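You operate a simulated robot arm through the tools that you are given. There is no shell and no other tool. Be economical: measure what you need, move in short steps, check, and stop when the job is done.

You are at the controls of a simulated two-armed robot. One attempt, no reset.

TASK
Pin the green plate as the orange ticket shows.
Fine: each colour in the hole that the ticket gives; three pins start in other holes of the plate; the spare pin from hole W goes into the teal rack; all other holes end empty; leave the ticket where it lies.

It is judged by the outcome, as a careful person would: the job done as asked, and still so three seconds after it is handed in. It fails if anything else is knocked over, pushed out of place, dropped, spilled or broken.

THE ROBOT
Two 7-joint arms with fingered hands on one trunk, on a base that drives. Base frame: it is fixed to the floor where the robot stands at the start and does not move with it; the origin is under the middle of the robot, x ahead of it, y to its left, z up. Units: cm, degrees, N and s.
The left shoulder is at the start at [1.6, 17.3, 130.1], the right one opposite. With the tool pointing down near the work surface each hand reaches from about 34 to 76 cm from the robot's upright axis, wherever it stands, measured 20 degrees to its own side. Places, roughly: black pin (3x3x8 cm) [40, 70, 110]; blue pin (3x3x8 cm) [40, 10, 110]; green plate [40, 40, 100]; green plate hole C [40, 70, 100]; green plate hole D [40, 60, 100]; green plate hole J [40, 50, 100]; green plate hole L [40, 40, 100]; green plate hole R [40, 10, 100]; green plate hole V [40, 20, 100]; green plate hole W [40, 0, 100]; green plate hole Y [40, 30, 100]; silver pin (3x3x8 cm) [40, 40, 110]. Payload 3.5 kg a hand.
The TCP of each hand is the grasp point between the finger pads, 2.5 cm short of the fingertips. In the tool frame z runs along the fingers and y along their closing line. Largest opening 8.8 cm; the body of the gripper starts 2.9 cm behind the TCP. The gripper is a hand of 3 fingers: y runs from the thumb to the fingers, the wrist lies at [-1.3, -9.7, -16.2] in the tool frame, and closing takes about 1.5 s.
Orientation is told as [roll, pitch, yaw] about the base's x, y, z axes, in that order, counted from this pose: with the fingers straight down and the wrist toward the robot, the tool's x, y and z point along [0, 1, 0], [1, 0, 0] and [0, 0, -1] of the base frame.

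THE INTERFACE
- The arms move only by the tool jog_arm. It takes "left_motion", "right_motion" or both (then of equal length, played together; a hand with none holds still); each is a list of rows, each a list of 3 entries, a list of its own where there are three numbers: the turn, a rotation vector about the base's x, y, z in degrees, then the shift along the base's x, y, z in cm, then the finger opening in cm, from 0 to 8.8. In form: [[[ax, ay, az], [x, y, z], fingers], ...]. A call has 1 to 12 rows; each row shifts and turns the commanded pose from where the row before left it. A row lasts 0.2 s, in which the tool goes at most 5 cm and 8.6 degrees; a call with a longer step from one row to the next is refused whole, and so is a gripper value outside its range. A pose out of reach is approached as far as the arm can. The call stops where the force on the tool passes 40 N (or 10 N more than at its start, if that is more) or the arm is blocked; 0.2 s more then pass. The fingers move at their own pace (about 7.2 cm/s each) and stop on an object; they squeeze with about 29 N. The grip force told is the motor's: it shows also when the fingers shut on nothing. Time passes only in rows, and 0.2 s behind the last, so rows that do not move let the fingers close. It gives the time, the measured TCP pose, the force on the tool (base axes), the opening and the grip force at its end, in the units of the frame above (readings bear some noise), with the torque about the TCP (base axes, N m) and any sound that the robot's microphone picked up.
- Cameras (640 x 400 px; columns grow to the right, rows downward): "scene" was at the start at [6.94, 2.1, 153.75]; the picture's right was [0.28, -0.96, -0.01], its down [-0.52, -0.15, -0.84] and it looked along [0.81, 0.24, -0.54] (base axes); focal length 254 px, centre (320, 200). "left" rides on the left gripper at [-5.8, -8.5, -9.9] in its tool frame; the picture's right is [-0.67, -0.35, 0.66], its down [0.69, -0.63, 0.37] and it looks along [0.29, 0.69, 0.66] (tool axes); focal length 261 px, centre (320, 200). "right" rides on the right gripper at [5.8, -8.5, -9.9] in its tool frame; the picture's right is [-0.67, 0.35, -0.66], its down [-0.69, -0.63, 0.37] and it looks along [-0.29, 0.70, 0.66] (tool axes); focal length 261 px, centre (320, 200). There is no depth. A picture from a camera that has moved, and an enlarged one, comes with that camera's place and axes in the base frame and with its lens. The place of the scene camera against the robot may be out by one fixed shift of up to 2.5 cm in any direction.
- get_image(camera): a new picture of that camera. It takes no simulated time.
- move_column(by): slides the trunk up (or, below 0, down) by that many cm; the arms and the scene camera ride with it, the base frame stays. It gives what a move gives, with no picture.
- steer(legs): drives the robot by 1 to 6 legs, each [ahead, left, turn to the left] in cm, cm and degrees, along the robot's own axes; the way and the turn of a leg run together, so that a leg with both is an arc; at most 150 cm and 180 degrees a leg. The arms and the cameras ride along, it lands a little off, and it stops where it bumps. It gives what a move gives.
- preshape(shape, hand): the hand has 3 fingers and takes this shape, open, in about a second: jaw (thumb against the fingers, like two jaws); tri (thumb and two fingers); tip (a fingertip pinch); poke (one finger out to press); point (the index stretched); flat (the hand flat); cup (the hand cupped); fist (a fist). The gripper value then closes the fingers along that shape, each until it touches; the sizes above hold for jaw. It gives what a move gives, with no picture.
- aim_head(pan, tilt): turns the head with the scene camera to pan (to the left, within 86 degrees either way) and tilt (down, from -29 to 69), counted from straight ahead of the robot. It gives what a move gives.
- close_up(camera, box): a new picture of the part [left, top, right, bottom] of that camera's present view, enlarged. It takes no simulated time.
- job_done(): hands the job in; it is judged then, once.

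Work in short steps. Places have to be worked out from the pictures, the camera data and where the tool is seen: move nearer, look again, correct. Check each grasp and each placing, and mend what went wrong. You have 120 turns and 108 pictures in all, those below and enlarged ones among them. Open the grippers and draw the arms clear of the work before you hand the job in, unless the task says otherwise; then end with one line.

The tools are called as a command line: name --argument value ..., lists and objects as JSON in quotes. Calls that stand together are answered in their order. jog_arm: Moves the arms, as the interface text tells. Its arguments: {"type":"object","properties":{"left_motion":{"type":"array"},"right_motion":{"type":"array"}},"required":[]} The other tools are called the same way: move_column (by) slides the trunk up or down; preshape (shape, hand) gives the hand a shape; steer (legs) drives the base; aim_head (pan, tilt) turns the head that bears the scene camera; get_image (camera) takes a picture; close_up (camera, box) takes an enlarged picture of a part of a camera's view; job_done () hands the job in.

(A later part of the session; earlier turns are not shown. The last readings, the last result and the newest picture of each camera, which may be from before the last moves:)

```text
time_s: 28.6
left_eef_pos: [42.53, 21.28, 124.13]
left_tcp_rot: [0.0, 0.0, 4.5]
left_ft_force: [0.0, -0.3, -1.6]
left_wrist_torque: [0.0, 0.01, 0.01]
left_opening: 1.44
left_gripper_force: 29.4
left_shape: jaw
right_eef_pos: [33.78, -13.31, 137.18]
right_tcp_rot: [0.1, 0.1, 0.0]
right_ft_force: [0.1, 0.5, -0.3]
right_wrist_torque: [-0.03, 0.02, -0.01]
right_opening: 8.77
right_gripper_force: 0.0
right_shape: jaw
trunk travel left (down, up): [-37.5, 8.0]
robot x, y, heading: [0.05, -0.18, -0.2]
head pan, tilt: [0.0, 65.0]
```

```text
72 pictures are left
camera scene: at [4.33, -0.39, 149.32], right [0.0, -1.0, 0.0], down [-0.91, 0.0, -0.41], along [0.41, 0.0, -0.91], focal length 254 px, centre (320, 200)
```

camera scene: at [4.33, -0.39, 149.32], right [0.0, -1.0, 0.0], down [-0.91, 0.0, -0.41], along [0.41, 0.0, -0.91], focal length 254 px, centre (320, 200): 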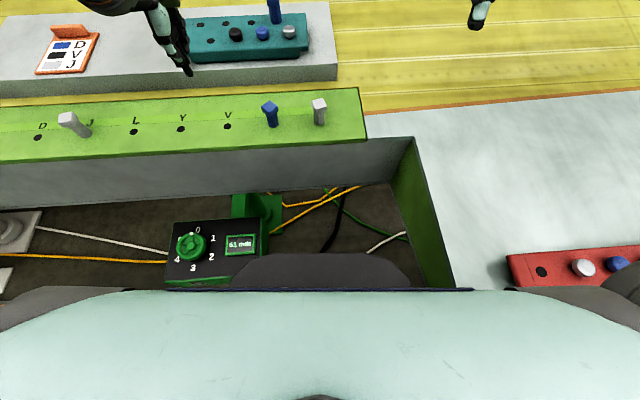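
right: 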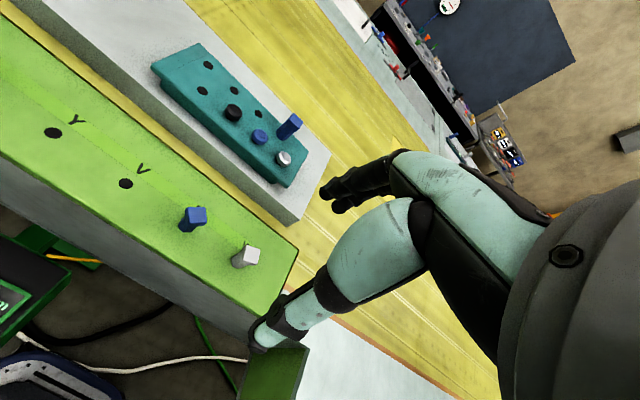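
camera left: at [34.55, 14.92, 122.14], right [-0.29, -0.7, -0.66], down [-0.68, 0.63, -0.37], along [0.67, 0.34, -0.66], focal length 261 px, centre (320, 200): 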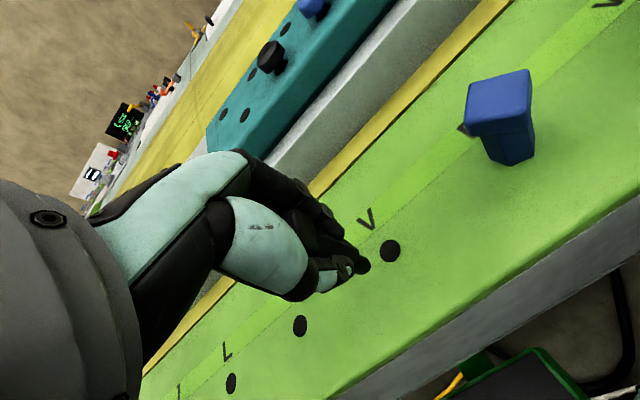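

On the right, a bench side hugs the robot, so moving sideways is risky. The wrist is simply too close to the shoulder (about 32 cm), so I back the base up 8 cm instead; the held pin is well above everything.

steer --legs '[[-8, 0, 0]]'

aim_head --pan 14 --tilt 40

get_image --camera "scene"

```text
time_s: 29.6
left_eef_pos: [35.49, 21.32, 123.86]
left_tcp_rot: [0.0, 0.4, 4.6]
left_ft_force: [0.8, -0.6, -0.1]
left_wrist_torque: [0.01, 0.0, 0.02]
left_opening: 1.44
left_gripper_force: 29.2
left_shape: jaw
right_eef_pos: [26.66, -13.35, 136.71]
right_tcp_rot: [0.1, 0.4, 0.0]
right_ft_force: [1.5, 0.9, -0.4]
right_wrist_torque: [-0.02, 0.04, -0.02]
right_opening: 8.78
right_gripper_force: 0.1
right_shape: jaw
trunk travel left (down, up): [-37.5, 8.0]
robot x, y, heading: [-7.86, 0.05, -0.1]
head pan, tilt: [0.0, 65.0]
```

```text
time_s: 30.5
left_eef_pos: [34.4, 21.28, 124.18]
left_tcp_rot: [0.0, -0.1, 4.4]
left_ft_force: [-0.4, -0.2, -0.5]
left_wrist_torque: [0.03, -0.01, 0.01]
left_opening: 1.43
left_gripper_force: 28.5
left_shape: jaw
right_eef_pos: [25.59, -13.32, 137.09]
right_tcp_rot: [0.1, -0.1, 0.0]
right_ft_force: [-0.1, 0.2, 1.0]
right_wrist_torque: [-0.02, -0.01, 0.0]
right_opening: 8.77
right_gripper_force: 0.1
right_shape: jaw
trunk travel left (down, up): [-37.5, 8.0]
robot x, y, heading: [-7.87, 0.07, 0.0]
head pan, tilt: [14.0, 40.0]
```

```text
71 pictures are left
camera scene: at [-1.64, 1.67, 152.52], right [0.24, -0.97, 0.0], down [-0.64, -0.15, -0.76], along [0.73, 0.18, -0.66], focal length 254 px, centre (320, 200)
```

scene: 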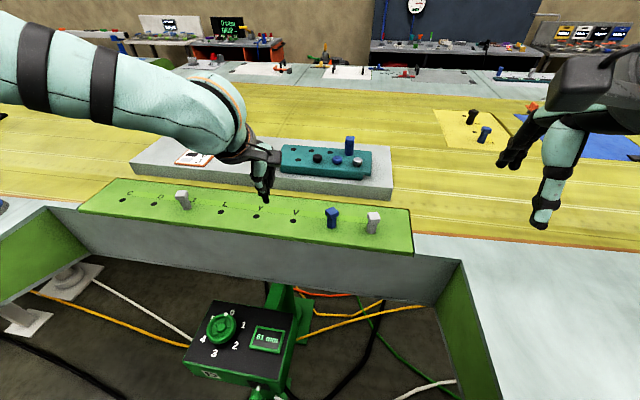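

Base is at x=-7.87. I move to V at (43.15,20.2), stopping at z≈112.8.

jog_arm --left_motion '[[[0, 0, 0], [3, -0.4, 0], 0], [[0, 0, 0], [3, -0.4, 0], 0], [[0, 0, 0], [2.75, -0.3, 0], 0], [[0, 0, 0], [0, 0, -3.5], 0], [[0, 0, 0], [0, 0, -4], 0], [[0, 0, 0], [0, 0, -3], 0], [[0, 0, 0], [0, 0, -0.9], 0], [[0, 0, 0], [0, 0, 0], 0]]'

get_image --camera "left"

close_up --camera "scene" --box '[230, 160, 358, 240]'

```text
time_s: 32.3
left_eef_pos: [39.29, 23.48, 114.25]
left_tcp_rot: [0.0, 0.0, 4.5]
left_ft_force: [0.4, -0.1, -1.2]
left_wrist_torque: [-0.02, 0.01, -0.01]
left_opening: 1.45
left_gripper_force: 29.3
left_shape: jaw
left hand out of reach, approached as far as the arm can: row 3, 4, 5, 6, 7
right_eef_pos: [25.96, -13.32, 137.02]
right_tcp_rot: [0.2, 0.1, 0.0]
right_ft_force: [-0.3, -0.1, -0.2]
right_wrist_torque: [-0.02, -0.03, -0.01]
right_opening: 8.78
right_gripper_force: 0.1
right_shape: jaw
trunk travel left (down, up): [-37.5, 8.0]
robot x, y, heading: [-8.04, -0.27, 0.1]
head pan, tilt: [14.0, 40.0]
```

```text
70 pictures are left
camera left: at [31.46, 17.07, 124.25], right [-0.3, -0.7, -0.66], down [-0.68, 0.63, -0.37], along [0.67, 0.34, -0.66], focal length 261 px, centre (320, 200)
```

left: 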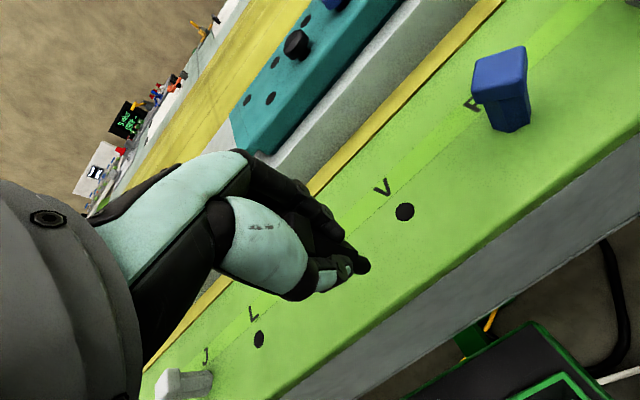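

```text
5.00 times, centred on (294, 200) of scene
camera zoom: at [-1.33, 1.67, 152.51], right [0.24, -0.97, 0.0], down [-0.64, -0.16, -0.75], along [0.73, 0.18, -0.66], focal length 1269 px, centre (450, 200)
```

zoom: 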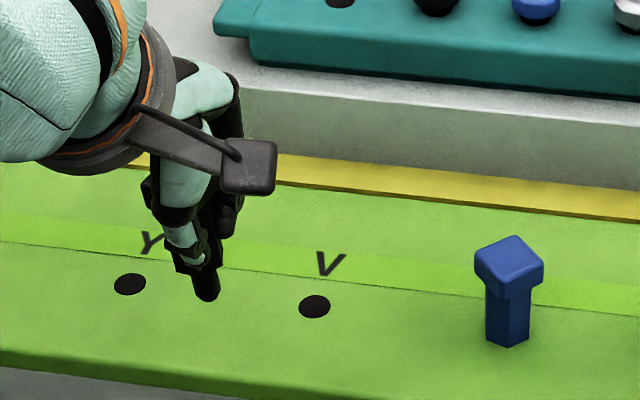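

Backing up didn't help, so the limit is likely a wrist joint combined with this yaw. I raise, turn the hand to about -30° yaw (more natural for an inward reach), and retry above V.

jog_arm --left_motion '[[[0, 0, 0], [0, 0, 3], 0], [[0, 0, 0], [0, 0, 3], 0], [[0, 0, -7], [0, 0, 3], 0], [[0, 0, -7], [0, 0, 0], 0], [[0, 0, -7], [0, 0, 0], 0], [[0, 0, -7], [0, 0, 0], 0], [[0, 0, -7], [0, 0, 0], 0], [[0, 0, 0], [1.3, -1.1, 0], 0], [[0, 0, 0], [1.3, -1.1, 0], 0], [[0, 0, 0], [1.3, -1.1, 0], 0], [[0, 0, 0], [0, 0, 0], 0]]'

```text
time_s: 34.7
left_eef_pos: [43.27, 20.21, 123.29]
left_tcp_rot: [0.0, -0.1, -30.5]
left_ft_force: [0.1, 0.5, -0.4]
left_wrist_torque: [-0.01, -0.03, 0.0]
left_opening: 1.39
left_gripper_force: 28.8
left_shape: jaw
right_eef_pos: [25.85, -13.42, 137.05]
right_tcp_rot: [0.2, 0.1, 0.0]
right_ft_force: [0.2, -0.3, 0.1]
right_wrist_torque: [0.03, -0.02, -0.01]
right_opening: 8.76
right_gripper_force: 0.1
right_shape: jaw
trunk travel left (down, up): [-37.5, 8.0]
robot x, y, heading: [-7.65, 0.1, 0.2]
head pan, tilt: [14.0, 40.0]
```

Reached. Now lower to just above V and check.

jog_arm --left_motion '[[[0, 0, 0], [-0.05, 0, -3.5], 0], [[0, 0, 0], [0, 0, -4], 0], [[0, 0, 0], [0, 0, -2.5], 0], [[0, 0, 0], [0, 0, -0.5], 0], [[0, 0, 0], [0, 0, 0], 0]]'

get_image --camera "left"

close_up --camera "scene" --box '[230, 160, 358, 240]'

```text
time_s: 35.9
left_eef_pos: [40.57, 22.01, 114.24]
left_tcp_rot: [0.0, -0.1, -30.4]
left_ft_force: [1.2, -0.1, -0.8]
left_wrist_torque: [0.03, -0.02, -0.01]
left_opening: 1.42
left_gripper_force: 29.0
left_shape: jaw
left hand out of reach, approached as far as the arm can: row 1, 2, 3
right_eef_pos: [25.92, -13.54, 137.05]
right_tcp_rot: [0.0, 0.1, 0.0]
right_ft_force: [0.2, 0.2, -0.1]
right_wrist_torque: [0.0, -0.01, 0.01]
right_opening: 8.76
right_gripper_force: 0.1
right_shape: jaw
trunk travel left (down, up): [-37.5, 8.0]
robot x, y, heading: [-7.52, -0.15, -0.1]
head pan, tilt: [14.0, 40.0]
```

```text
68 pictures are left
camera left: at [30.46, 21.3, 124.15], right [-0.64, -0.4, -0.66], down [-0.19, 0.91, -0.37], along [0.74, -0.11, -0.66], focal length 261 px, centre (320, 200)
```

left: 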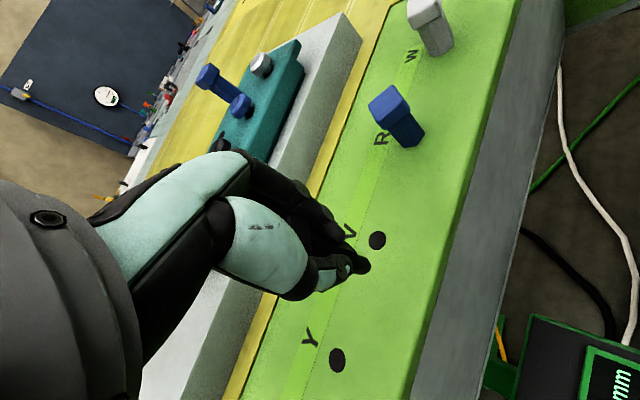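

```text
5.00 times, centred on (294, 200) of scene
camera zoom: at [-1.34, 1.68, 152.51], right [0.24, -0.97, 0.0], down [-0.64, -0.16, -0.75], along [0.73, 0.18, -0.66], focal length 1269 px, centre (450, 200)
```

zoom: 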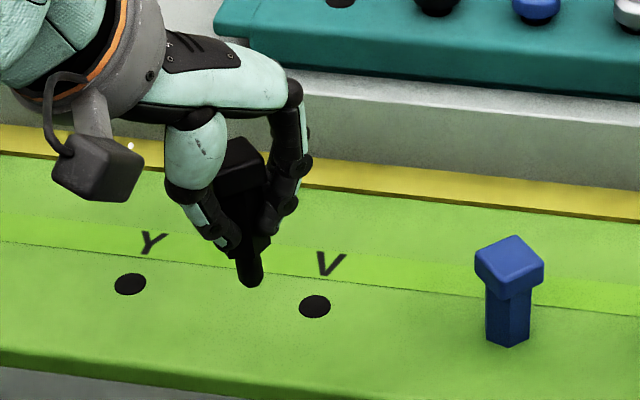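

The inward direction itself is the problem; targets at 44° or more to the left worked fine. So I raise the hand and turn the base 25° right, putting V on the left arm's comfortable side.

jog_arm --left_motion '[[[0, 0, 0], [0, 0, 4], 0], [[0, 0, 0], [-1, 0, 4], 0], [[0, 0, 0], [-1, 0, 2], 0], [[0, 0, 0], [0, 0, 0], 0]]'

steer --legs '[[0, 0, -25]]'

aim_head --pan 40 --tilt 40

get_image --camera "scene"

```text
time_s: 36.9
left_eef_pos: [38.73, 21.83, 124.08]
left_tcp_rot: [0.0, 0.0, -30.5]
left_ft_force: [0.2, 0.3, -1.1]
left_wrist_torque: [0.01, -0.02, 0.0]
left_opening: 1.43
left_gripper_force: 29.0
left_shape: jaw
right_eef_pos: [25.94, -13.43, 137.06]
right_tcp_rot: [0.1, 0.1, 0.0]
right_ft_force: [0.1, -0.5, -0.1]
right_wrist_torque: [0.0, -0.03, 0.01]
right_opening: 8.75
right_gripper_force: 0.2
right_shape: jaw
trunk travel left (down, up): [-37.5, 8.0]
robot x, y, heading: [-7.74, -0.05, 0.0]
head pan, tilt: [14.0, 40.0]
```

```text
time_s: 38.6
left_eef_pos: [43.66, 0.07, 123.97]
left_tcp_rot: [-0.1, 0.0, -55.3]
left_ft_force: [-0.1, 0.1, -1.5]
left_wrist_torque: [0.02, -0.01, -0.03]
left_opening: 1.44
left_gripper_force: 29.1
left_shape: jaw
right_eef_pos: [17.0, -26.36, 137.05]
right_tcp_rot: [0.0, 0.1, -24.9]
right_ft_force: [0.0, 0.2, -0.2]
right_wrist_torque: [-0.05, 0.0, -0.01]
right_opening: 8.78
right_gripper_force: 0.1
right_shape: jaw
trunk travel left (down, up): [-37.5, 8.0]
robot x, y, heading: [-7.67, -0.03, -25.1]
head pan, tilt: [14.0, 40.0]
```

```text
time_s: 39.5
left_eef_pos: [43.57, 0.2, 123.99]
left_tcp_rot: [0.0, 0.0, -55.4]
left_ft_force: [0.0, -0.5, 0.2]
left_wrist_torque: [-0.01, 0.0, -0.02]
left_opening: 1.42
left_gripper_force: 28.7
left_shape: jaw
right_eef_pos: [17.0, -26.35, 136.99]
right_tcp_rot: [0.1, 0.0, -24.9]
right_ft_force: [0.3, -0.6, -0.6]
right_wrist_torque: [-0.03, 0.01, -0.05]
right_opening: 8.78
right_gripper_force: 0.1
right_shape: jaw
trunk travel left (down, up): [-37.5, 8.0]
robot x, y, heading: [-8.1, 0.28, -24.7]
head pan, tilt: [40.0, 40.0]
```

```text
66 pictures are left
camera scene: at [-1.39, 1.82, 152.54], right [0.26, -0.97, -0.01], down [-0.63, -0.16, -0.76], along [0.73, 0.2, -0.65], focal length 254 px, centre (320, 200)
```

scene: 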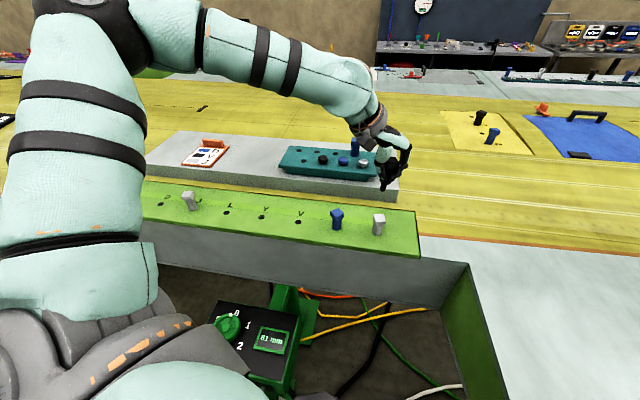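

Now move to above V with yaw returning to about -20° (about 5° relative to the robot).

jog_arm --left_motion '[[[0, 0, 7], [0, 4, 0], 0], [[0, 0, 7], [-0.1, 4, 0], 0], [[0, 0, 7], [-0.1, 4, 0], 0], [[0, 0, 7], [-0.1, 4, 0], 0], [[0, 0, 7], [-0.1, 4, 0], 0], [[0, 0, 0], [0, 0, 0], 0], [[0, 0, 0], [0, 0, -3], 0], [[0, 0, 0], [0, 0, -4], 0], [[0, 0, 0], [0, 0, -3], 0], [[0, 0, 0], [0, 0, -1], 0], [[0, 0, 0], [0, 0, 0], 0]]'

get_image --camera "left"

close_up --camera "scene" --box '[230, 160, 358, 240]'

```text
time_s: 41.9
left_eef_pos: [43.15, 20.14, 112.92]
left_tcp_rot: [-0.1, 0.0, -20.4]
left_ft_force: [0.5, 0.0, -1.2]
left_wrist_torque: [0.0, 0.01, -0.02]
left_opening: 1.42
left_gripper_force: 28.4
left_shape: jaw
right_eef_pos: [17.02, -26.44, 137.0]
right_tcp_rot: [0.1, 0.1, -24.9]
right_ft_force: [-0.3, -0.8, 0.0]
right_wrist_torque: [0.0, -0.02, 0.02]
right_opening: 8.77
right_gripper_force: 0.0
right_shape: jaw
trunk travel left (down, up): [-37.5, 8.0]
robot x, y, heading: [-7.99, -0.27, -24.8]
head pan, tilt: [40.0, 40.0]
```

```text
65 pictures are left
camera left: at [33.34, 17.63, 122.91], right [-0.56, -0.51, -0.66], down [-0.35, 0.86, -0.37], along [0.75, 0.03, -0.66], focal length 261 px, centre (320, 200)
```

left: 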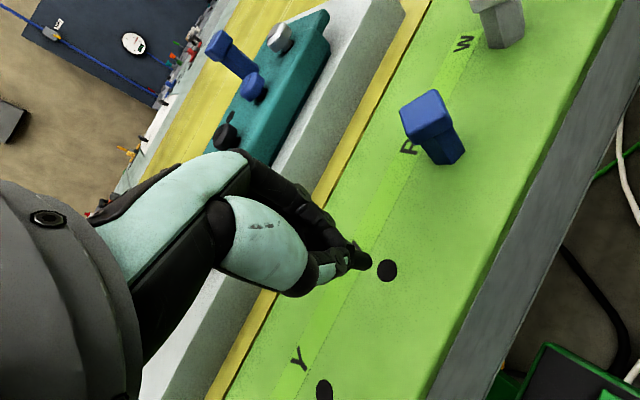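

```text
5.00 times, centred on (294, 200) of scene
camera zoom: at [-1.4, 1.85, 152.55], right [0.26, -0.97, -0.01], down [-0.63, -0.16, -0.76], along [0.73, 0.2, -0.65], focal length 1269 px, centre (450, 200)
```

zoom: 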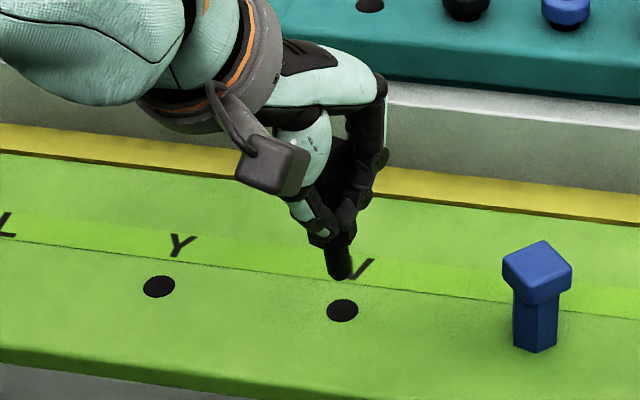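

Alignment over V is good (43.2,20.1). Lowering to the mouth and in, gently.

jog_arm --left_motion '[[[0, 0, 0], [0, 0, -0.8], 0], [[0, 0, 0], [0, 0, -0.8], 0], [[0, 0, 0], [0, 0, -0.5], 0], [[0, 0, 0], [0, 0, -0.5], 0], [[0, 0, 0], [0, 0, -0.5], 0], [[0, 0, 0], [0, 0, -0.5], 0], [[0, 0, 0], [0, 0, -0.5], 0], [[0, 0, 0], [0, 0, -0.3], 0], [[0, 0, 0], [0, 0, 0], 0]]'

close_up --camera "scene" --box '[230, 160, 358, 240]'

get_image --camera "left"

```text
time_s: 43.9
left_eef_pos: [42.9, 19.95, 108.8]
left_tcp_rot: [0.1, -0.2, -20.4]
left_ft_force: [-9.5, -3.3, 9.7]
left_wrist_torque: [-0.07, 0.23, 0.08]
left_opening: 1.39
left_gripper_force: 28.6
left_shape: jaw
right_eef_pos: [16.65, -26.56, 137.09]
right_tcp_rot: [0.2, -0.1, -24.9]
right_ft_force: [-0.4, 0.7, 0.1]
right_wrist_torque: [0.02, 0.01, -0.02]
right_opening: 8.75
right_gripper_force: 0.1
right_shape: jaw
trunk travel left (down, up): [-37.5, 8.0]
robot x, y, heading: [-8.06, -0.49, -25.0]
head pan, tilt: [40.0, 40.0]
```

```text
5.00 times, centred on (294, 200) of scene
camera zoom: at [-1.82, 1.71, 152.58], right [0.26, -0.97, -0.01], down [-0.63, -0.16, -0.76], along [0.73, 0.2, -0.65], focal length 1269 px, centre (450, 200)
```

zoom: 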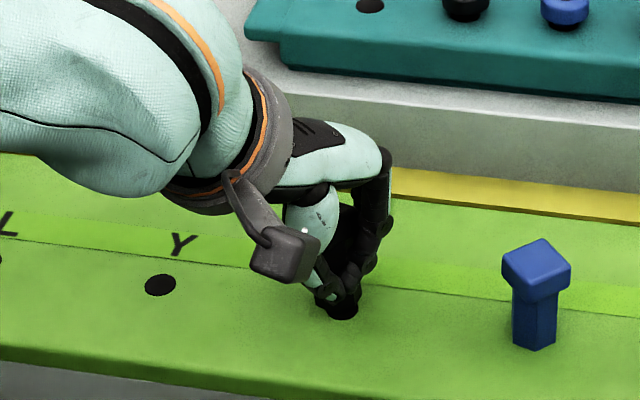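

```text
62 pictures are left
camera left: at [33.07, 17.52, 118.72], right [-0.56, -0.51, -0.66], down [-0.35, 0.86, -0.37], along [0.75, 0.03, -0.66], focal length 261 px, centre (320, 200)
```

left: 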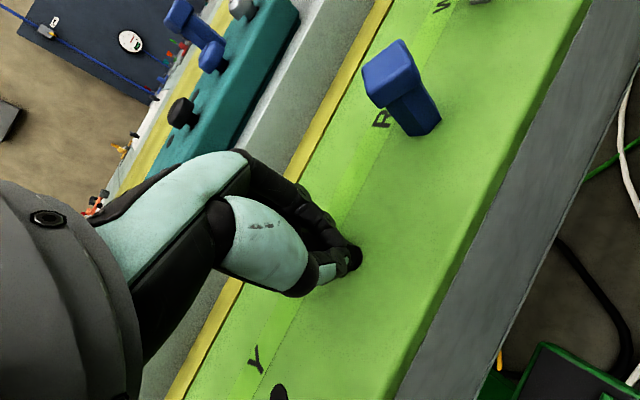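

Nearly seated with a modest side load (-9.5 N in x), so I ease the command toward (-x,-y) and press the last 0.3 cm.

jog_arm --left_motion '[[[0, 0, 0], [-0.2, -0.08, 0], 0], [[0, 0, 0], [0, 0, 0], 0], [[0, 0, 0], [0, 0, -0.2], 0], [[0, 0, 0], [0, 0, 0], 0]]'

```text
time_s: 44.9
left_eef_pos: [42.69, 19.87, 108.55]
left_tcp_rot: [0.0, -0.2, -20.3]
left_ft_force: [-5.2, -2.9, 14.4]
left_wrist_torque: [-0.03, -0.02, -0.03]
left_opening: 1.44
left_gripper_force: 28.8
left_shape: jaw
right_eef_pos: [16.93, -26.53, 136.97]
right_tcp_rot: [0.2, 0.1, -24.9]
right_ft_force: [0.1, 0.8, -0.1]
right_wrist_torque: [0.01, 0.02, 0.0]
right_opening: 8.76
right_gripper_force: 0.1
right_shape: jaw
trunk travel left (down, up): [-37.5, 8.0]
robot x, y, heading: [-8.31, 0.22, -24.9]
head pan, tilt: [40.0, 40.0]
```

z≈108.55 with 14 N upward: it's seated. Release slowly and rise.

jog_arm --left_motion '[[[0, 0, 0], [0, 0, 0.1], 2.5], [[0, 0, 0], [0, 0, 0], 5], [[0, 0, 0], [0, 0, 0], 7.5], [[0, 0, 0], [0, 0, 0], 7.5], [[0, 0, 0], [0, 0, 0], 7.5], [[0, 0, 0], [0, 0, 0], 7.5], [[0, 0, 0], [0, 0, 2], 7.5], [[0, 0, 0], [0, 0, 4], 7.5], [[0, 0, 0], [0, 0, 4.5], 7.5], [[0, 0, 0], [0, 0, 4.5], 8.8]]'

get_image --camera "left"

close_up --camera "scene" --box '[230, 140, 422, 260]'

```text
time_s: 47.1
left_eef_pos: [42.92, 19.96, 123.52]
left_tcp_rot: [0.0, -0.1, -20.3]
left_ft_force: [-0.7, -0.7, 0.0]
left_wrist_torque: [0.0, -0.01, 0.01]
left_opening: 8.77
left_gripper_force: 0.0
left_shape: jaw
right_eef_pos: [16.93, -26.34, 137.21]
right_tcp_rot: [0.2, 0.1, -24.9]
right_ft_force: [0.0, -0.6, -0.2]
right_wrist_torque: [0.01, 0.0, 0.01]
right_opening: 8.75
right_gripper_force: 0.1
right_shape: jaw
trunk travel left (down, up): [-37.5, 8.0]
robot x, y, heading: [-7.92, -0.25, -25.1]
head pan, tilt: [40.0, 40.0]
```

```text
61 pictures are left
camera left: at [33.14, 17.51, 133.56], right [-0.56, -0.51, -0.66], down [-0.35, 0.86, -0.37], along [0.75, 0.03, -0.66], focal length 261 px, centre (320, 200)
```

left: 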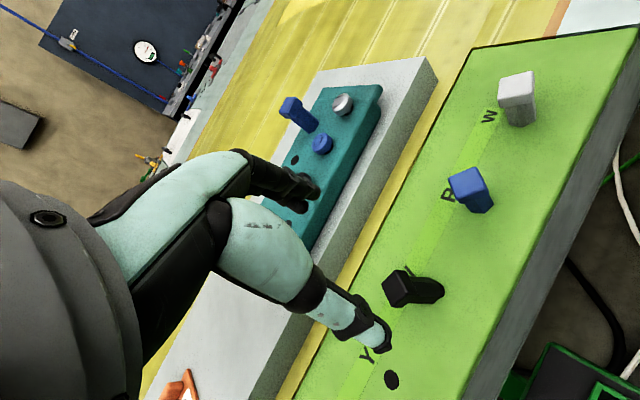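

```text
3.33 times, centred on (326, 200) of scene
camera zoom: at [-1.52, 1.77, 152.55], right [0.26, -0.97, -0.01], down [-0.63, -0.16, -0.76], along [0.73, 0.2, -0.65], focal length 846 px, centre (300, 200)
```

zoom: 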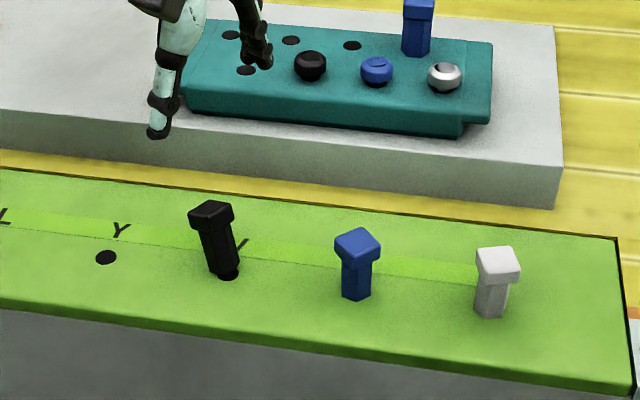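

The black pin looks a bit tilted or raised. Zooming in.

close_up --camera "scene" --box '[265, 185, 329, 225]'

close_up --camera "left" --box '[350, 240, 478, 320]'

```text
10.00 times, centred on (297, 205) of scene
camera zoom: at [-1.52, 1.77, 152.55], right [0.26, -0.97, -0.01], down [-0.63, -0.16, -0.76], along [0.73, 0.2, -0.65], focal length 2537 px, centre (550, 150)
```

zoom: 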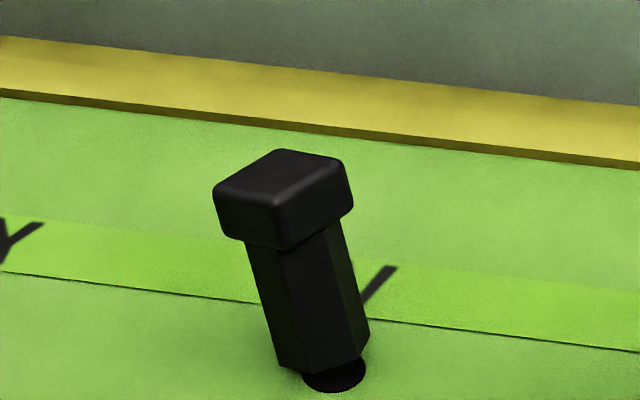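

```text
5.00 times, centred on (414, 280) of left
camera zoom: at [33.14, 17.51, 133.56], right [-0.56, -0.51, -0.66], down [-0.35, 0.86, -0.37], along [0.75, 0.03, -0.66], focal length 1303 px, centre (-150, -200)
```

zoom: 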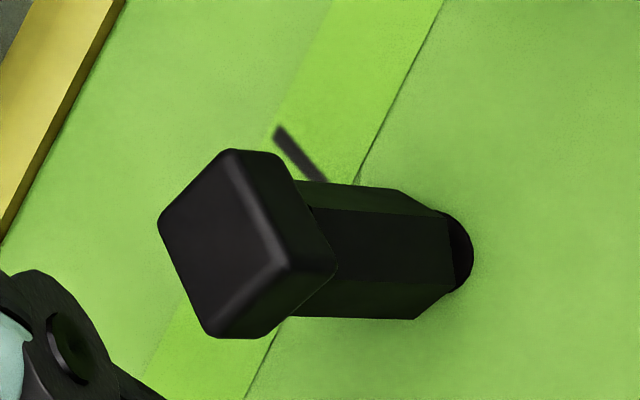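

The black pin leans about 20° toward +x,+y. I get a second viewpoint with the hand lower and to the left before mending it.

jog_arm --left_motion '[[[0, 0, 0], [-1, 3.5, 0], 8.8], [[0, 0, 0], [-1, 3.5, 0], 8.8], [[0, 0, 0], [-1, 3.5, -2], 8.8], [[0, 0, 0], [-1, 0, -2], 8.8], [[0, 0, 0], [0, 0, 0], 8.8]]'

get_image --camera "left"

```text
time_s: 48.3
left_eef_pos: [39.1, 30.42, 119.51]
left_tcp_rot: [0.1, 0.0, -20.4]
left_ft_force: [0.7, 0.1, -0.3]
left_wrist_torque: [-0.01, 0.01, 0.01]
left_opening: 8.75
left_gripper_force: 0.1
left_shape: jaw
right_eef_pos: [17.01, -26.42, 137.08]
right_tcp_rot: [0.1, 0.2, -24.9]
right_ft_force: [-0.4, -0.1, 0.0]
right_wrist_torque: [0.0, -0.01, -0.01]
right_opening: 8.76
right_gripper_force: 0.2
right_shape: jaw
trunk travel left (down, up): [-37.5, 8.0]
robot x, y, heading: [-7.91, 0.06, -25.0]
head pan, tilt: [40.0, 40.0]
```

```text
57 pictures are left
camera left: at [29.13, 28.05, 129.53], right [-0.56, -0.51, -0.66], down [-0.35, 0.86, -0.37], along [0.75, 0.03, -0.66], focal length 261 px, centre (320, 200)
```

left: 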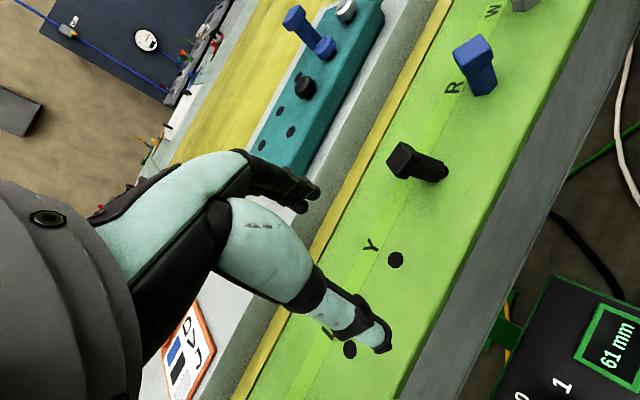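

close_up --camera "left" --box '[370, 120, 466, 180]'

close_up --camera "scene" --box '[265, 180, 393, 260]'

```text
6.67 times, centred on (418, 150) of left
camera zoom: at [29.13, 28.05, 129.53], right [-0.56, -0.51, -0.66], down [-0.35, 0.86, -0.37], along [0.75, 0.03, -0.66], focal length 1738 px, centre (-333, 533)
```

zoom: 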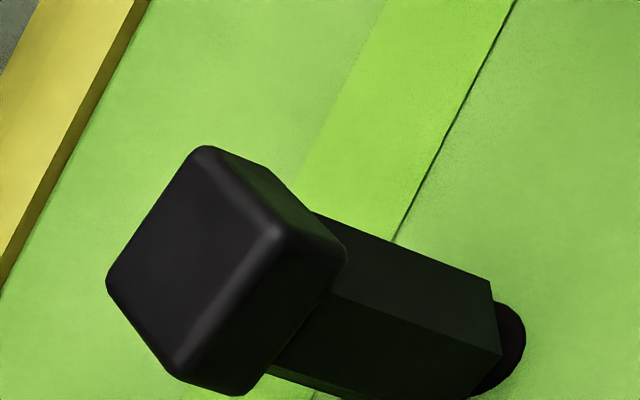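

```text
5.00 times, centred on (329, 220) of scene
camera zoom: at [-1.44, 1.79, 152.55], right [0.26, -0.97, -0.01], down [-0.63, -0.16, -0.76], along [0.73, 0.2, -0.65], focal length 1269 px, centre (275, 100)
```

zoom: 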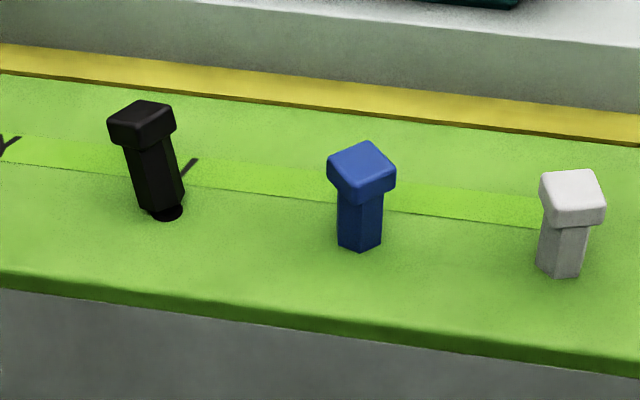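

Triangulated head top is (44.43,21.78,110.2) over hole V (43.15,20.17), a lean of about 21°. I tilt the hand to match the pin's axis and approach along it.

jog_arm --left_motion '[[[-5.5, 4.4, 0], [2.2, -2.3, 0], 8.8], [[-5.5, 4.4, 0], [2.2, -2.3, 0], 8.8], [[-5.5, 4.4, 0], [2.3, -2.3, -1.5], 8.8], [[0, 0, 0], [0, 0, -2], 8.8], [[0, 0, 0], [0, 0, 0], 8.8]]'

get_image --camera "left"

close_up --camera "scene" --box '[230, 140, 358, 220]'

```text
time_s: 49.5
left_eef_pos: [45.66, 23.75, 116.1]
left_tcp_rot: [-20.2, 6.6, -21.5]
left_ft_force: [-0.5, -1.0, 0.1]
left_wrist_torque: [0.01, 0.0, -0.01]
left_opening: 8.75
left_gripper_force: 0.1
left_shape: jaw
right_eef_pos: [17.15, -26.37, 137.12]
right_tcp_rot: [0.0, 0.1, -24.9]
right_ft_force: [-0.2, 0.6, 0.2]
right_wrist_torque: [-0.01, 0.0, 0.01]
right_opening: 8.73
right_gripper_force: 0.2
right_shape: jaw
trunk travel left (down, up): [-37.5, 8.0]
robot x, y, heading: [-7.91, 0.37, -24.8]
head pan, tilt: [40.0, 40.0]
```

```text
54 pictures are left
camera left: at [38.42, 24.45, 128.29], right [-0.68, -0.65, -0.34], down [-0.45, 0.74, -0.5], along [0.58, -0.19, -0.79], focal length 261 px, centre (320, 200)
```

left: 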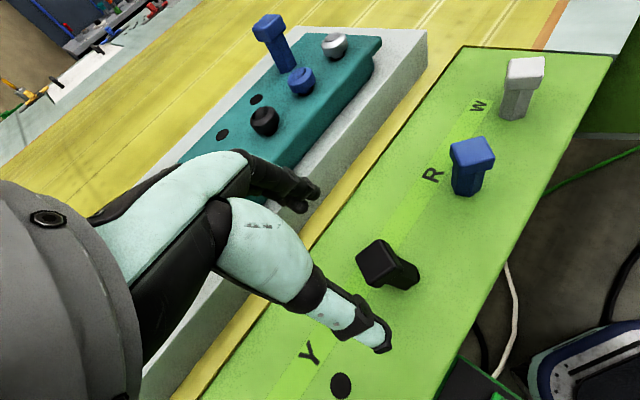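

```text
5.00 times, centred on (294, 180) of scene
camera zoom: at [-1.46, 1.84, 152.55], right [0.26, -0.97, -0.01], down [-0.63, -0.16, -0.76], along [0.73, 0.2, -0.65], focal length 1269 px, centre (450, 300)
```

zoom: 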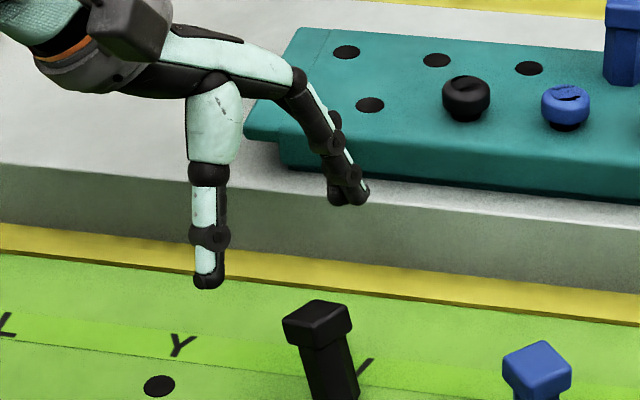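

Aligned with the pin axis. Descend along it, then close.

jog_arm --left_motion '[[[0, 0, 0], [-0.4, -0.7, -2.0], 8.8], [[0, 0, 0], [-0.4, -0.6, -2], 8.8], [[0, 0, 0], [-0.4, -0.6, -1.7], 8.8], [[0, 0, 0], [-0.35, -0.45, -1.4], 8.8], [[0, 0, 0], [0, 0, 0], 8.8]]'

get_image --camera "left"

close_up --camera "scene" --box '[230, 150, 358, 230]'

```text
time_s: 50.7
left_eef_pos: [43.98, 21.24, 109.04]
left_tcp_rot: [-20.3, 6.5, -21.4]
left_ft_force: [1.2, 0.4, -0.4]
left_wrist_torque: [-0.01, 0.03, 0.0]
left_opening: 8.8
left_gripper_force: 0.1
left_shape: jaw
right_eef_pos: [17.19, -26.45, 137.03]
right_tcp_rot: [0.1, 0.0, -24.9]
right_ft_force: [0.3, 0.4, 0.7]
right_wrist_torque: [0.01, 0.0, -0.02]
right_opening: 8.76
right_gripper_force: 0.0
right_shape: jaw
trunk travel left (down, up): [-37.5, 8.0]
robot x, y, heading: [-8.22, -0.21, -25.0]
head pan, tilt: [40.0, 40.0]
```

```text
52 pictures are left
camera left: at [36.85, 22.05, 121.18], right [-0.68, -0.65, -0.34], down [-0.45, 0.74, -0.5], along [0.58, -0.19, -0.79], focal length 261 px, centre (320, 200)
```

left: 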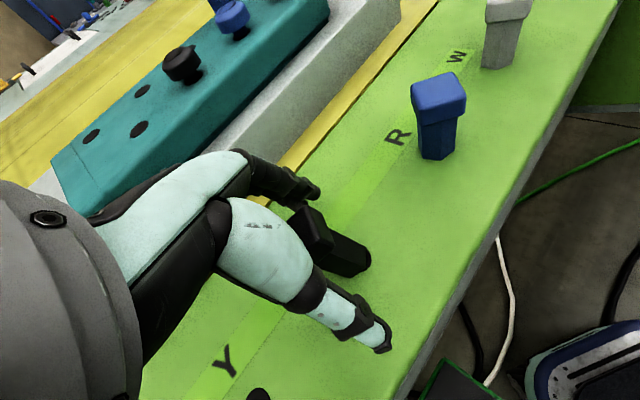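

```text
5.00 times, centred on (294, 190) of scene
camera zoom: at [-1.41, 1.85, 152.55], right [0.26, -0.97, -0.01], down [-0.63, -0.16, -0.76], along [0.73, 0.2, -0.65], focal length 1269 px, centre (450, 250)
```

zoom: 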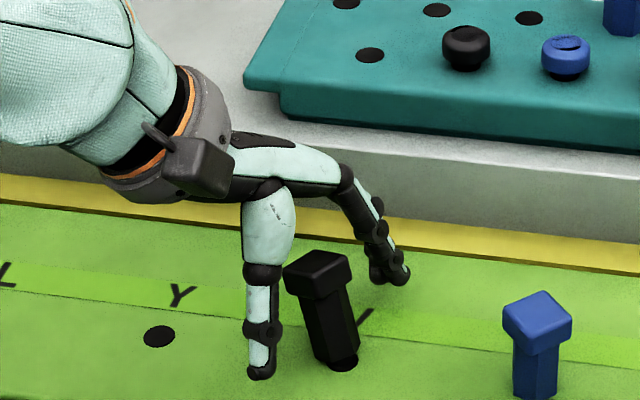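

The pin is between the fingers with its axis matched. Close and lift about 4.5 cm along the axis.

jog_arm --left_motion '[[[0, 0, 0], [0, 0, 0], 4], [[0, 0, 0], [0, 0, 0], 1], [[0, 0, 0], [0, 0, 0], 0], [[0, 0, 0], [0, 0, 0], 0], [[0, 0, 0], [0, 0, 0], 0], [[0, 0, 0], [0, 0, 0], 0], [[0, 0, 0], [0, 0, 0], 0]]'

jog_arm --left_motion '[[[0, 0, 0], [0.23, 0.29, 0.93], 0], [[0, 0, 0], [0.35, 0.44, 1.4], 0], [[0, 0, 0], [0.35, 0.44, 1.4], 0], [[0, 0, 0], [0.35, 0.44, 2], 0], [[0, 0, 0], [0, 0, 2], 0], [[0, 0, 0], [0, 0, 0], 0]]'

get_image --camera "left"

close_up --camera "scene" --box '[230, 150, 358, 230]'

```text
time_s: 52.3
left_eef_pos: [44.26, 21.25, 108.96]
left_tcp_rot: [-20.1, 6.5, -21.6]
left_ft_force: [-1.3, -3.2, 0.3]
left_wrist_torque: [-0.03, 0.03, 0.02]
left_opening: 1.49
left_gripper_force: 29.2
left_shape: jaw
right_eef_pos: [16.98, -26.4, 136.99]
right_tcp_rot: [0.0, 0.1, -24.9]
right_ft_force: [-0.8, -0.6, 0.1]
right_wrist_torque: [0.0, 0.04, 0.01]
right_opening: 8.73
right_gripper_force: 0.0
right_shape: jaw
trunk travel left (down, up): [-37.5, 8.0]
robot x, y, heading: [-8.21, -0.07, -24.8]
head pan, tilt: [40.0, 40.0]
```

```text
time_s: 53.7
left_eef_pos: [45.37, 22.99, 116.56]
left_tcp_rot: [-20.1, 6.5, -21.6]
left_ft_force: [-0.3, 0.9, -1.0]
left_wrist_torque: [-0.01, 0.02, -0.01]
left_opening: 1.5
left_gripper_force: 28.8
left_shape: jaw
right_eef_pos: [17.1, -26.34, 137.04]
right_tcp_rot: [0.1, 0.1, -24.9]
right_ft_force: [-0.2, 1.3, 0.8]
right_wrist_torque: [0.01, 0.01, -0.03]
right_opening: 8.76
right_gripper_force: 0.0
right_shape: jaw
trunk travel left (down, up): [-37.5, 8.0]
robot x, y, heading: [-8.01, 0.11, -24.9]
head pan, tilt: [40.0, 40.0]
```

```text
50 pictures are left
camera left: at [38.19, 23.7, 128.9], right [-0.68, -0.65, -0.34], down [-0.45, 0.74, -0.5], along [0.58, -0.19, -0.79], focal length 261 px, centre (320, 200)
```

left: 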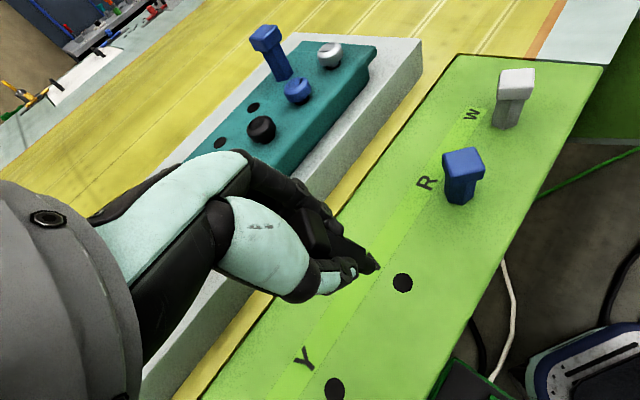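

```text
5.00 times, centred on (294, 190) of scene
camera zoom: at [-1.37, 1.86, 152.54], right [0.26, -0.97, -0.01], down [-0.63, -0.16, -0.76], along [0.73, 0.2, -0.65], focal length 1269 px, centre (450, 250)
```

zoom: 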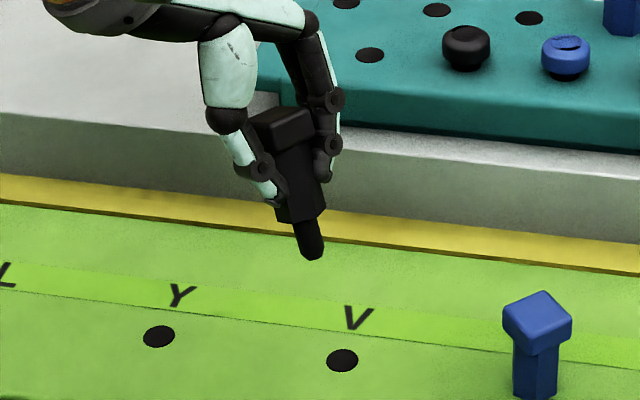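

Pin is held in line with the hand. I rotate upright and move over V at z≈114.5.

jog_arm --left_motion '[[[5.5, -4.4, 0], [-0.75, -0.95, 0], 0], [[5.5, -4.4, 0], [-0.75, -0.95, 0], 0], [[5.5, -4.4, 0], [-0.75, -0.95, 0], 0], [[0, 0, 0], [0, 0, -2.5], 0], [[0, 0, 0], [0, 0, 0], 0]]'

get_image --camera "left"

close_up --camera "scene" --box '[230, 150, 358, 230]'

```text
time_s: 54.9
left_eef_pos: [43.09, 20.01, 114.09]
left_tcp_rot: [-0.1, 0.0, -20.4]
left_ft_force: [-0.3, 0.3, -1.6]
left_wrist_torque: [-0.01, 0.02, -0.01]
left_opening: 1.46
left_gripper_force: 28.5
left_shape: jaw
right_eef_pos: [17.0, -26.5, 136.99]
right_tcp_rot: [0.1, 0.1, -25.0]
right_ft_force: [0.1, -0.6, -0.1]
right_wrist_torque: [0.0, 0.02, -0.03]
right_opening: 8.75
right_gripper_force: 0.1
right_shape: jaw
trunk travel left (down, up): [-37.5, 8.0]
robot x, y, heading: [-7.73, -0.2, -25.0]
head pan, tilt: [40.0, 40.0]
```

```text
48 pictures are left
camera left: at [33.3, 17.59, 124.14], right [-0.56, -0.51, -0.66], down [-0.35, 0.86, -0.37], along [0.75, 0.03, -0.66], focal length 261 px, centre (320, 200)
```

left: 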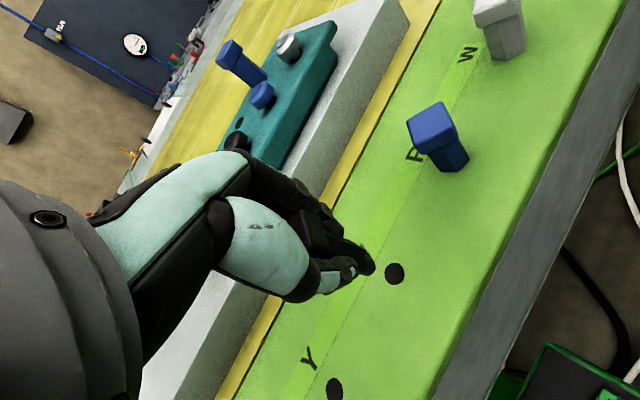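

```text
5.00 times, centred on (294, 190) of scene
camera zoom: at [-1.39, 1.86, 152.54], right [0.26, -0.97, -0.01], down [-0.63, -0.16, -0.76], along [0.73, 0.2, -0.65], focal length 1269 px, centre (450, 250)
```

zoom: 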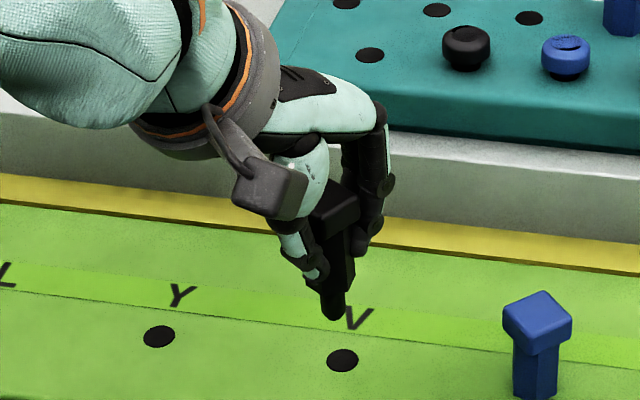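

Tip might be off by about 0.3 cm in +y; zooming to measure before inserting.

close_up --camera "left" --box '[330, 230, 426, 290]'

close_up --camera "scene" --box '[270, 180, 334, 220]'

```text
6.67 times, centred on (378, 260) of left
camera zoom: at [33.3, 17.59, 124.14], right [-0.56, -0.51, -0.66], down [-0.35, 0.86, -0.37], along [0.75, 0.03, -0.66], focal length 1738 px, centre (-67, -200)
```

zoom: 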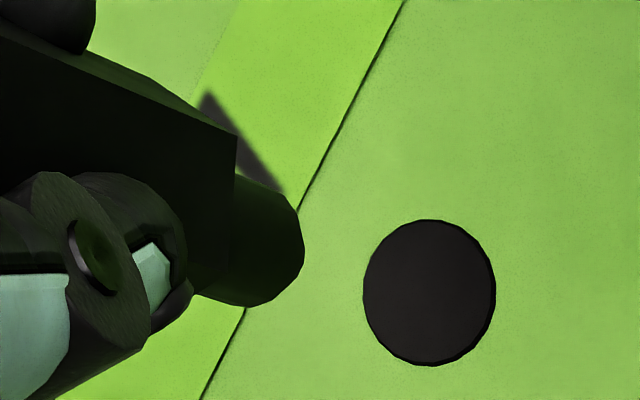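

```text
10.00 times, centred on (302, 200) of scene
camera zoom: at [-1.39, 1.86, 152.54], right [0.26, -0.97, -0.01], down [-0.63, -0.16, -0.76], along [0.73, 0.2, -0.65], focal length 2537 px, centre (500, 200)
```

zoom: 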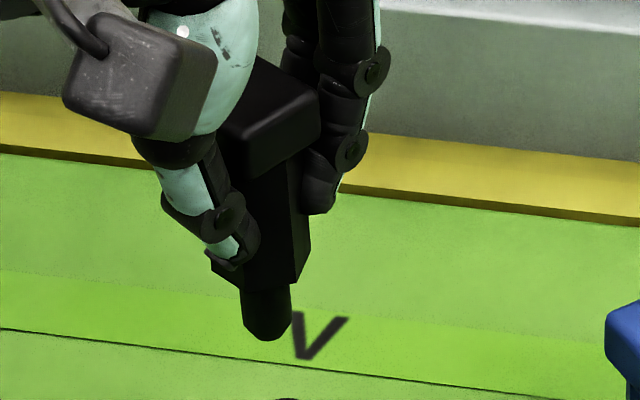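

Triangulated tip is (43.33,20.40,108.1) against hole (43.16,20.16). I correct by (-0.17,-0.24) and lower to just above the mouth.

jog_arm --left_motion '[[[0, 0, 0], [-0.17, -0.24, -1], 0], [[0, 0, 0], [0, 0, -1], 0], [[0, 0, 0], [0, 0, -0.5], 0], [[0, 0, 0], [0, 0, 0], 0]]'

close_up --camera "left" --box '[310, 210, 438, 290]'

close_up --camera "scene" --box '[262, 180, 342, 230]'

```text
time_s: 55.9
left_eef_pos: [42.92, 19.84, 111.68]
left_tcp_rot: [0.0, 0.0, -20.4]
left_ft_force: [0.2, -0.4, -1.2]
left_wrist_torque: [0.01, 0.01, -0.01]
left_opening: 1.48
left_gripper_force: 29.1
left_shape: jaw
right_eef_pos: [17.09, -26.42, 137.0]
right_tcp_rot: [0.0, 0.1, -24.9]
right_ft_force: [-0.1, 0.4, 0.7]
right_wrist_torque: [0.01, -0.03, 0.01]
right_opening: 8.78
right_gripper_force: 0.0
right_shape: jaw
trunk travel left (down, up): [-37.5, 8.0]
robot x, y, heading: [-7.98, 0.05, -24.9]
head pan, tilt: [40.0, 40.0]
```

```text
5.00 times, centred on (374, 250) of left
camera zoom: at [33.16, 17.37, 121.62], right [-0.56, -0.51, -0.66], down [-0.35, 0.86, -0.37], along [0.75, 0.03, -0.66], focal length 1303 px, centre (50, -50)
```

zoom: 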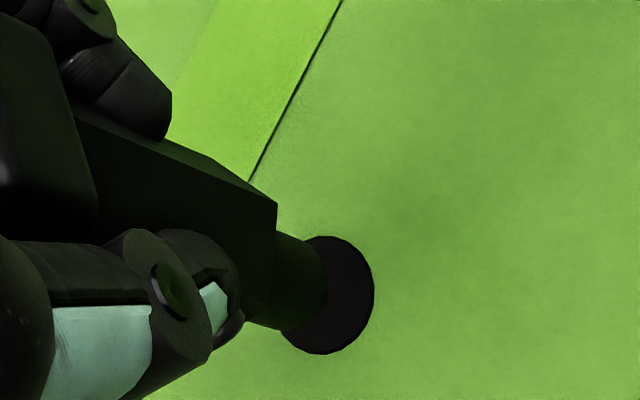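

```text
8.00 times, centred on (302, 205) of scene
camera zoom: at [-1.39, 1.85, 152.54], right [0.26, -0.97, -0.01], down [-0.63, -0.16, -0.76], along [0.73, 0.2, -0.65], focal length 2030 px, centre (464, 160)
```

zoom: 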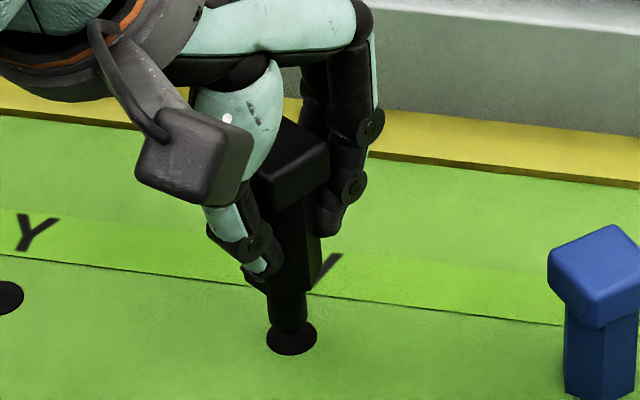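

Tip is centred over the hole now. Insert in small steps.

jog_arm --left_motion '[[[0, 0, 0], [0, 0, -0.5], 0], [[0, 0, 0], [0, 0, -0.4], 0], [[0, 0, 0], [0, 0, -0.4], 0], [[0, 0, 0], [0, 0, 0], 0]]'

close_up --camera "scene" --box '[262, 180, 342, 230]'

```text
time_s: 56.9
left_eef_pos: [42.84, 19.85, 110.28]
left_tcp_rot: [0.0, 0.0, -20.3]
left_ft_force: [-0.3, 0.1, -0.8]
left_wrist_torque: [0.02, -0.05, 0.01]
left_opening: 1.49
left_gripper_force: 28.8
left_shape: jaw
right_eef_pos: [17.11, -26.38, 137.09]
right_tcp_rot: [0.1, 0.1, -24.9]
right_ft_force: [0.8, 0.2, -0.3]
right_wrist_torque: [0.0, 0.0, 0.0]
right_opening: 8.73
right_gripper_force: 0.1
right_shape: jaw
trunk travel left (down, up): [-37.5, 8.0]
robot x, y, heading: [-7.73, -0.02, -24.6]
head pan, tilt: [40.0, 40.0]
```

```text
8.00 times, centred on (302, 205) of scene
camera zoom: at [-1.39, 1.85, 152.54], right [0.26, -0.97, -0.01], down [-0.63, -0.16, -0.76], along [0.73, 0.2, -0.65], focal length 2030 px, centre (464, 160)
```

zoom: 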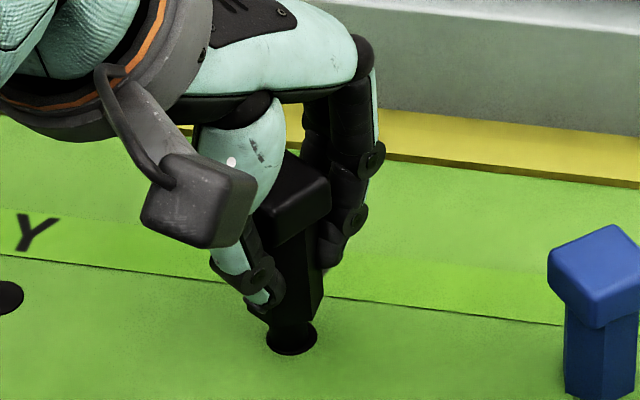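

No contact force and the stem is entering the hole. Continue down in small steps.

jog_arm --left_motion '[[[0, 0, 0], [0, 0, -0.4], 0], [[0, 0, 0], [0, 0, -0.4], 0], [[0, 0, 0], [0, 0, -0.3], 0], [[0, 0, 0], [0, 0, 0], 0]]'

close_up --camera "scene" --box '[262, 180, 342, 230]'

```text
time_s: 57.9
left_eef_pos: [42.95, 19.82, 109.22]
left_tcp_rot: [-0.1, 0.0, -20.4]
left_ft_force: [0.3, 0.0, -0.2]
left_wrist_torque: [0.0, -0.02, 0.04]
left_opening: 1.49
left_gripper_force: 29.2
left_shape: jaw
right_eef_pos: [16.95, -26.49, 137.08]
right_tcp_rot: [0.1, 0.1, -24.9]
right_ft_force: [-0.3, -0.1, -0.6]
right_wrist_torque: [0.01, -0.01, 0.0]
right_opening: 8.75
right_gripper_force: 0.1
right_shape: jaw
trunk travel left (down, up): [-37.5, 8.0]
robot x, y, heading: [-8.06, 0.2, -24.9]
head pan, tilt: [40.0, 40.0]
```

```text
8.00 times, centred on (302, 205) of scene
camera zoom: at [-1.39, 1.85, 152.54], right [0.26, -0.97, -0.01], down [-0.63, -0.16, -0.76], along [0.73, 0.2, -0.65], focal length 2030 px, centre (464, 160)
```

zoom: 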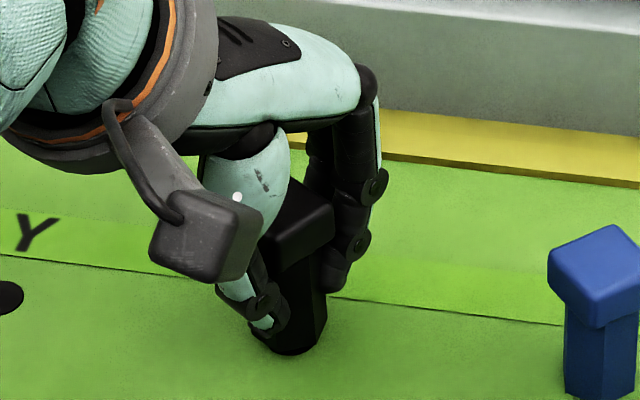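

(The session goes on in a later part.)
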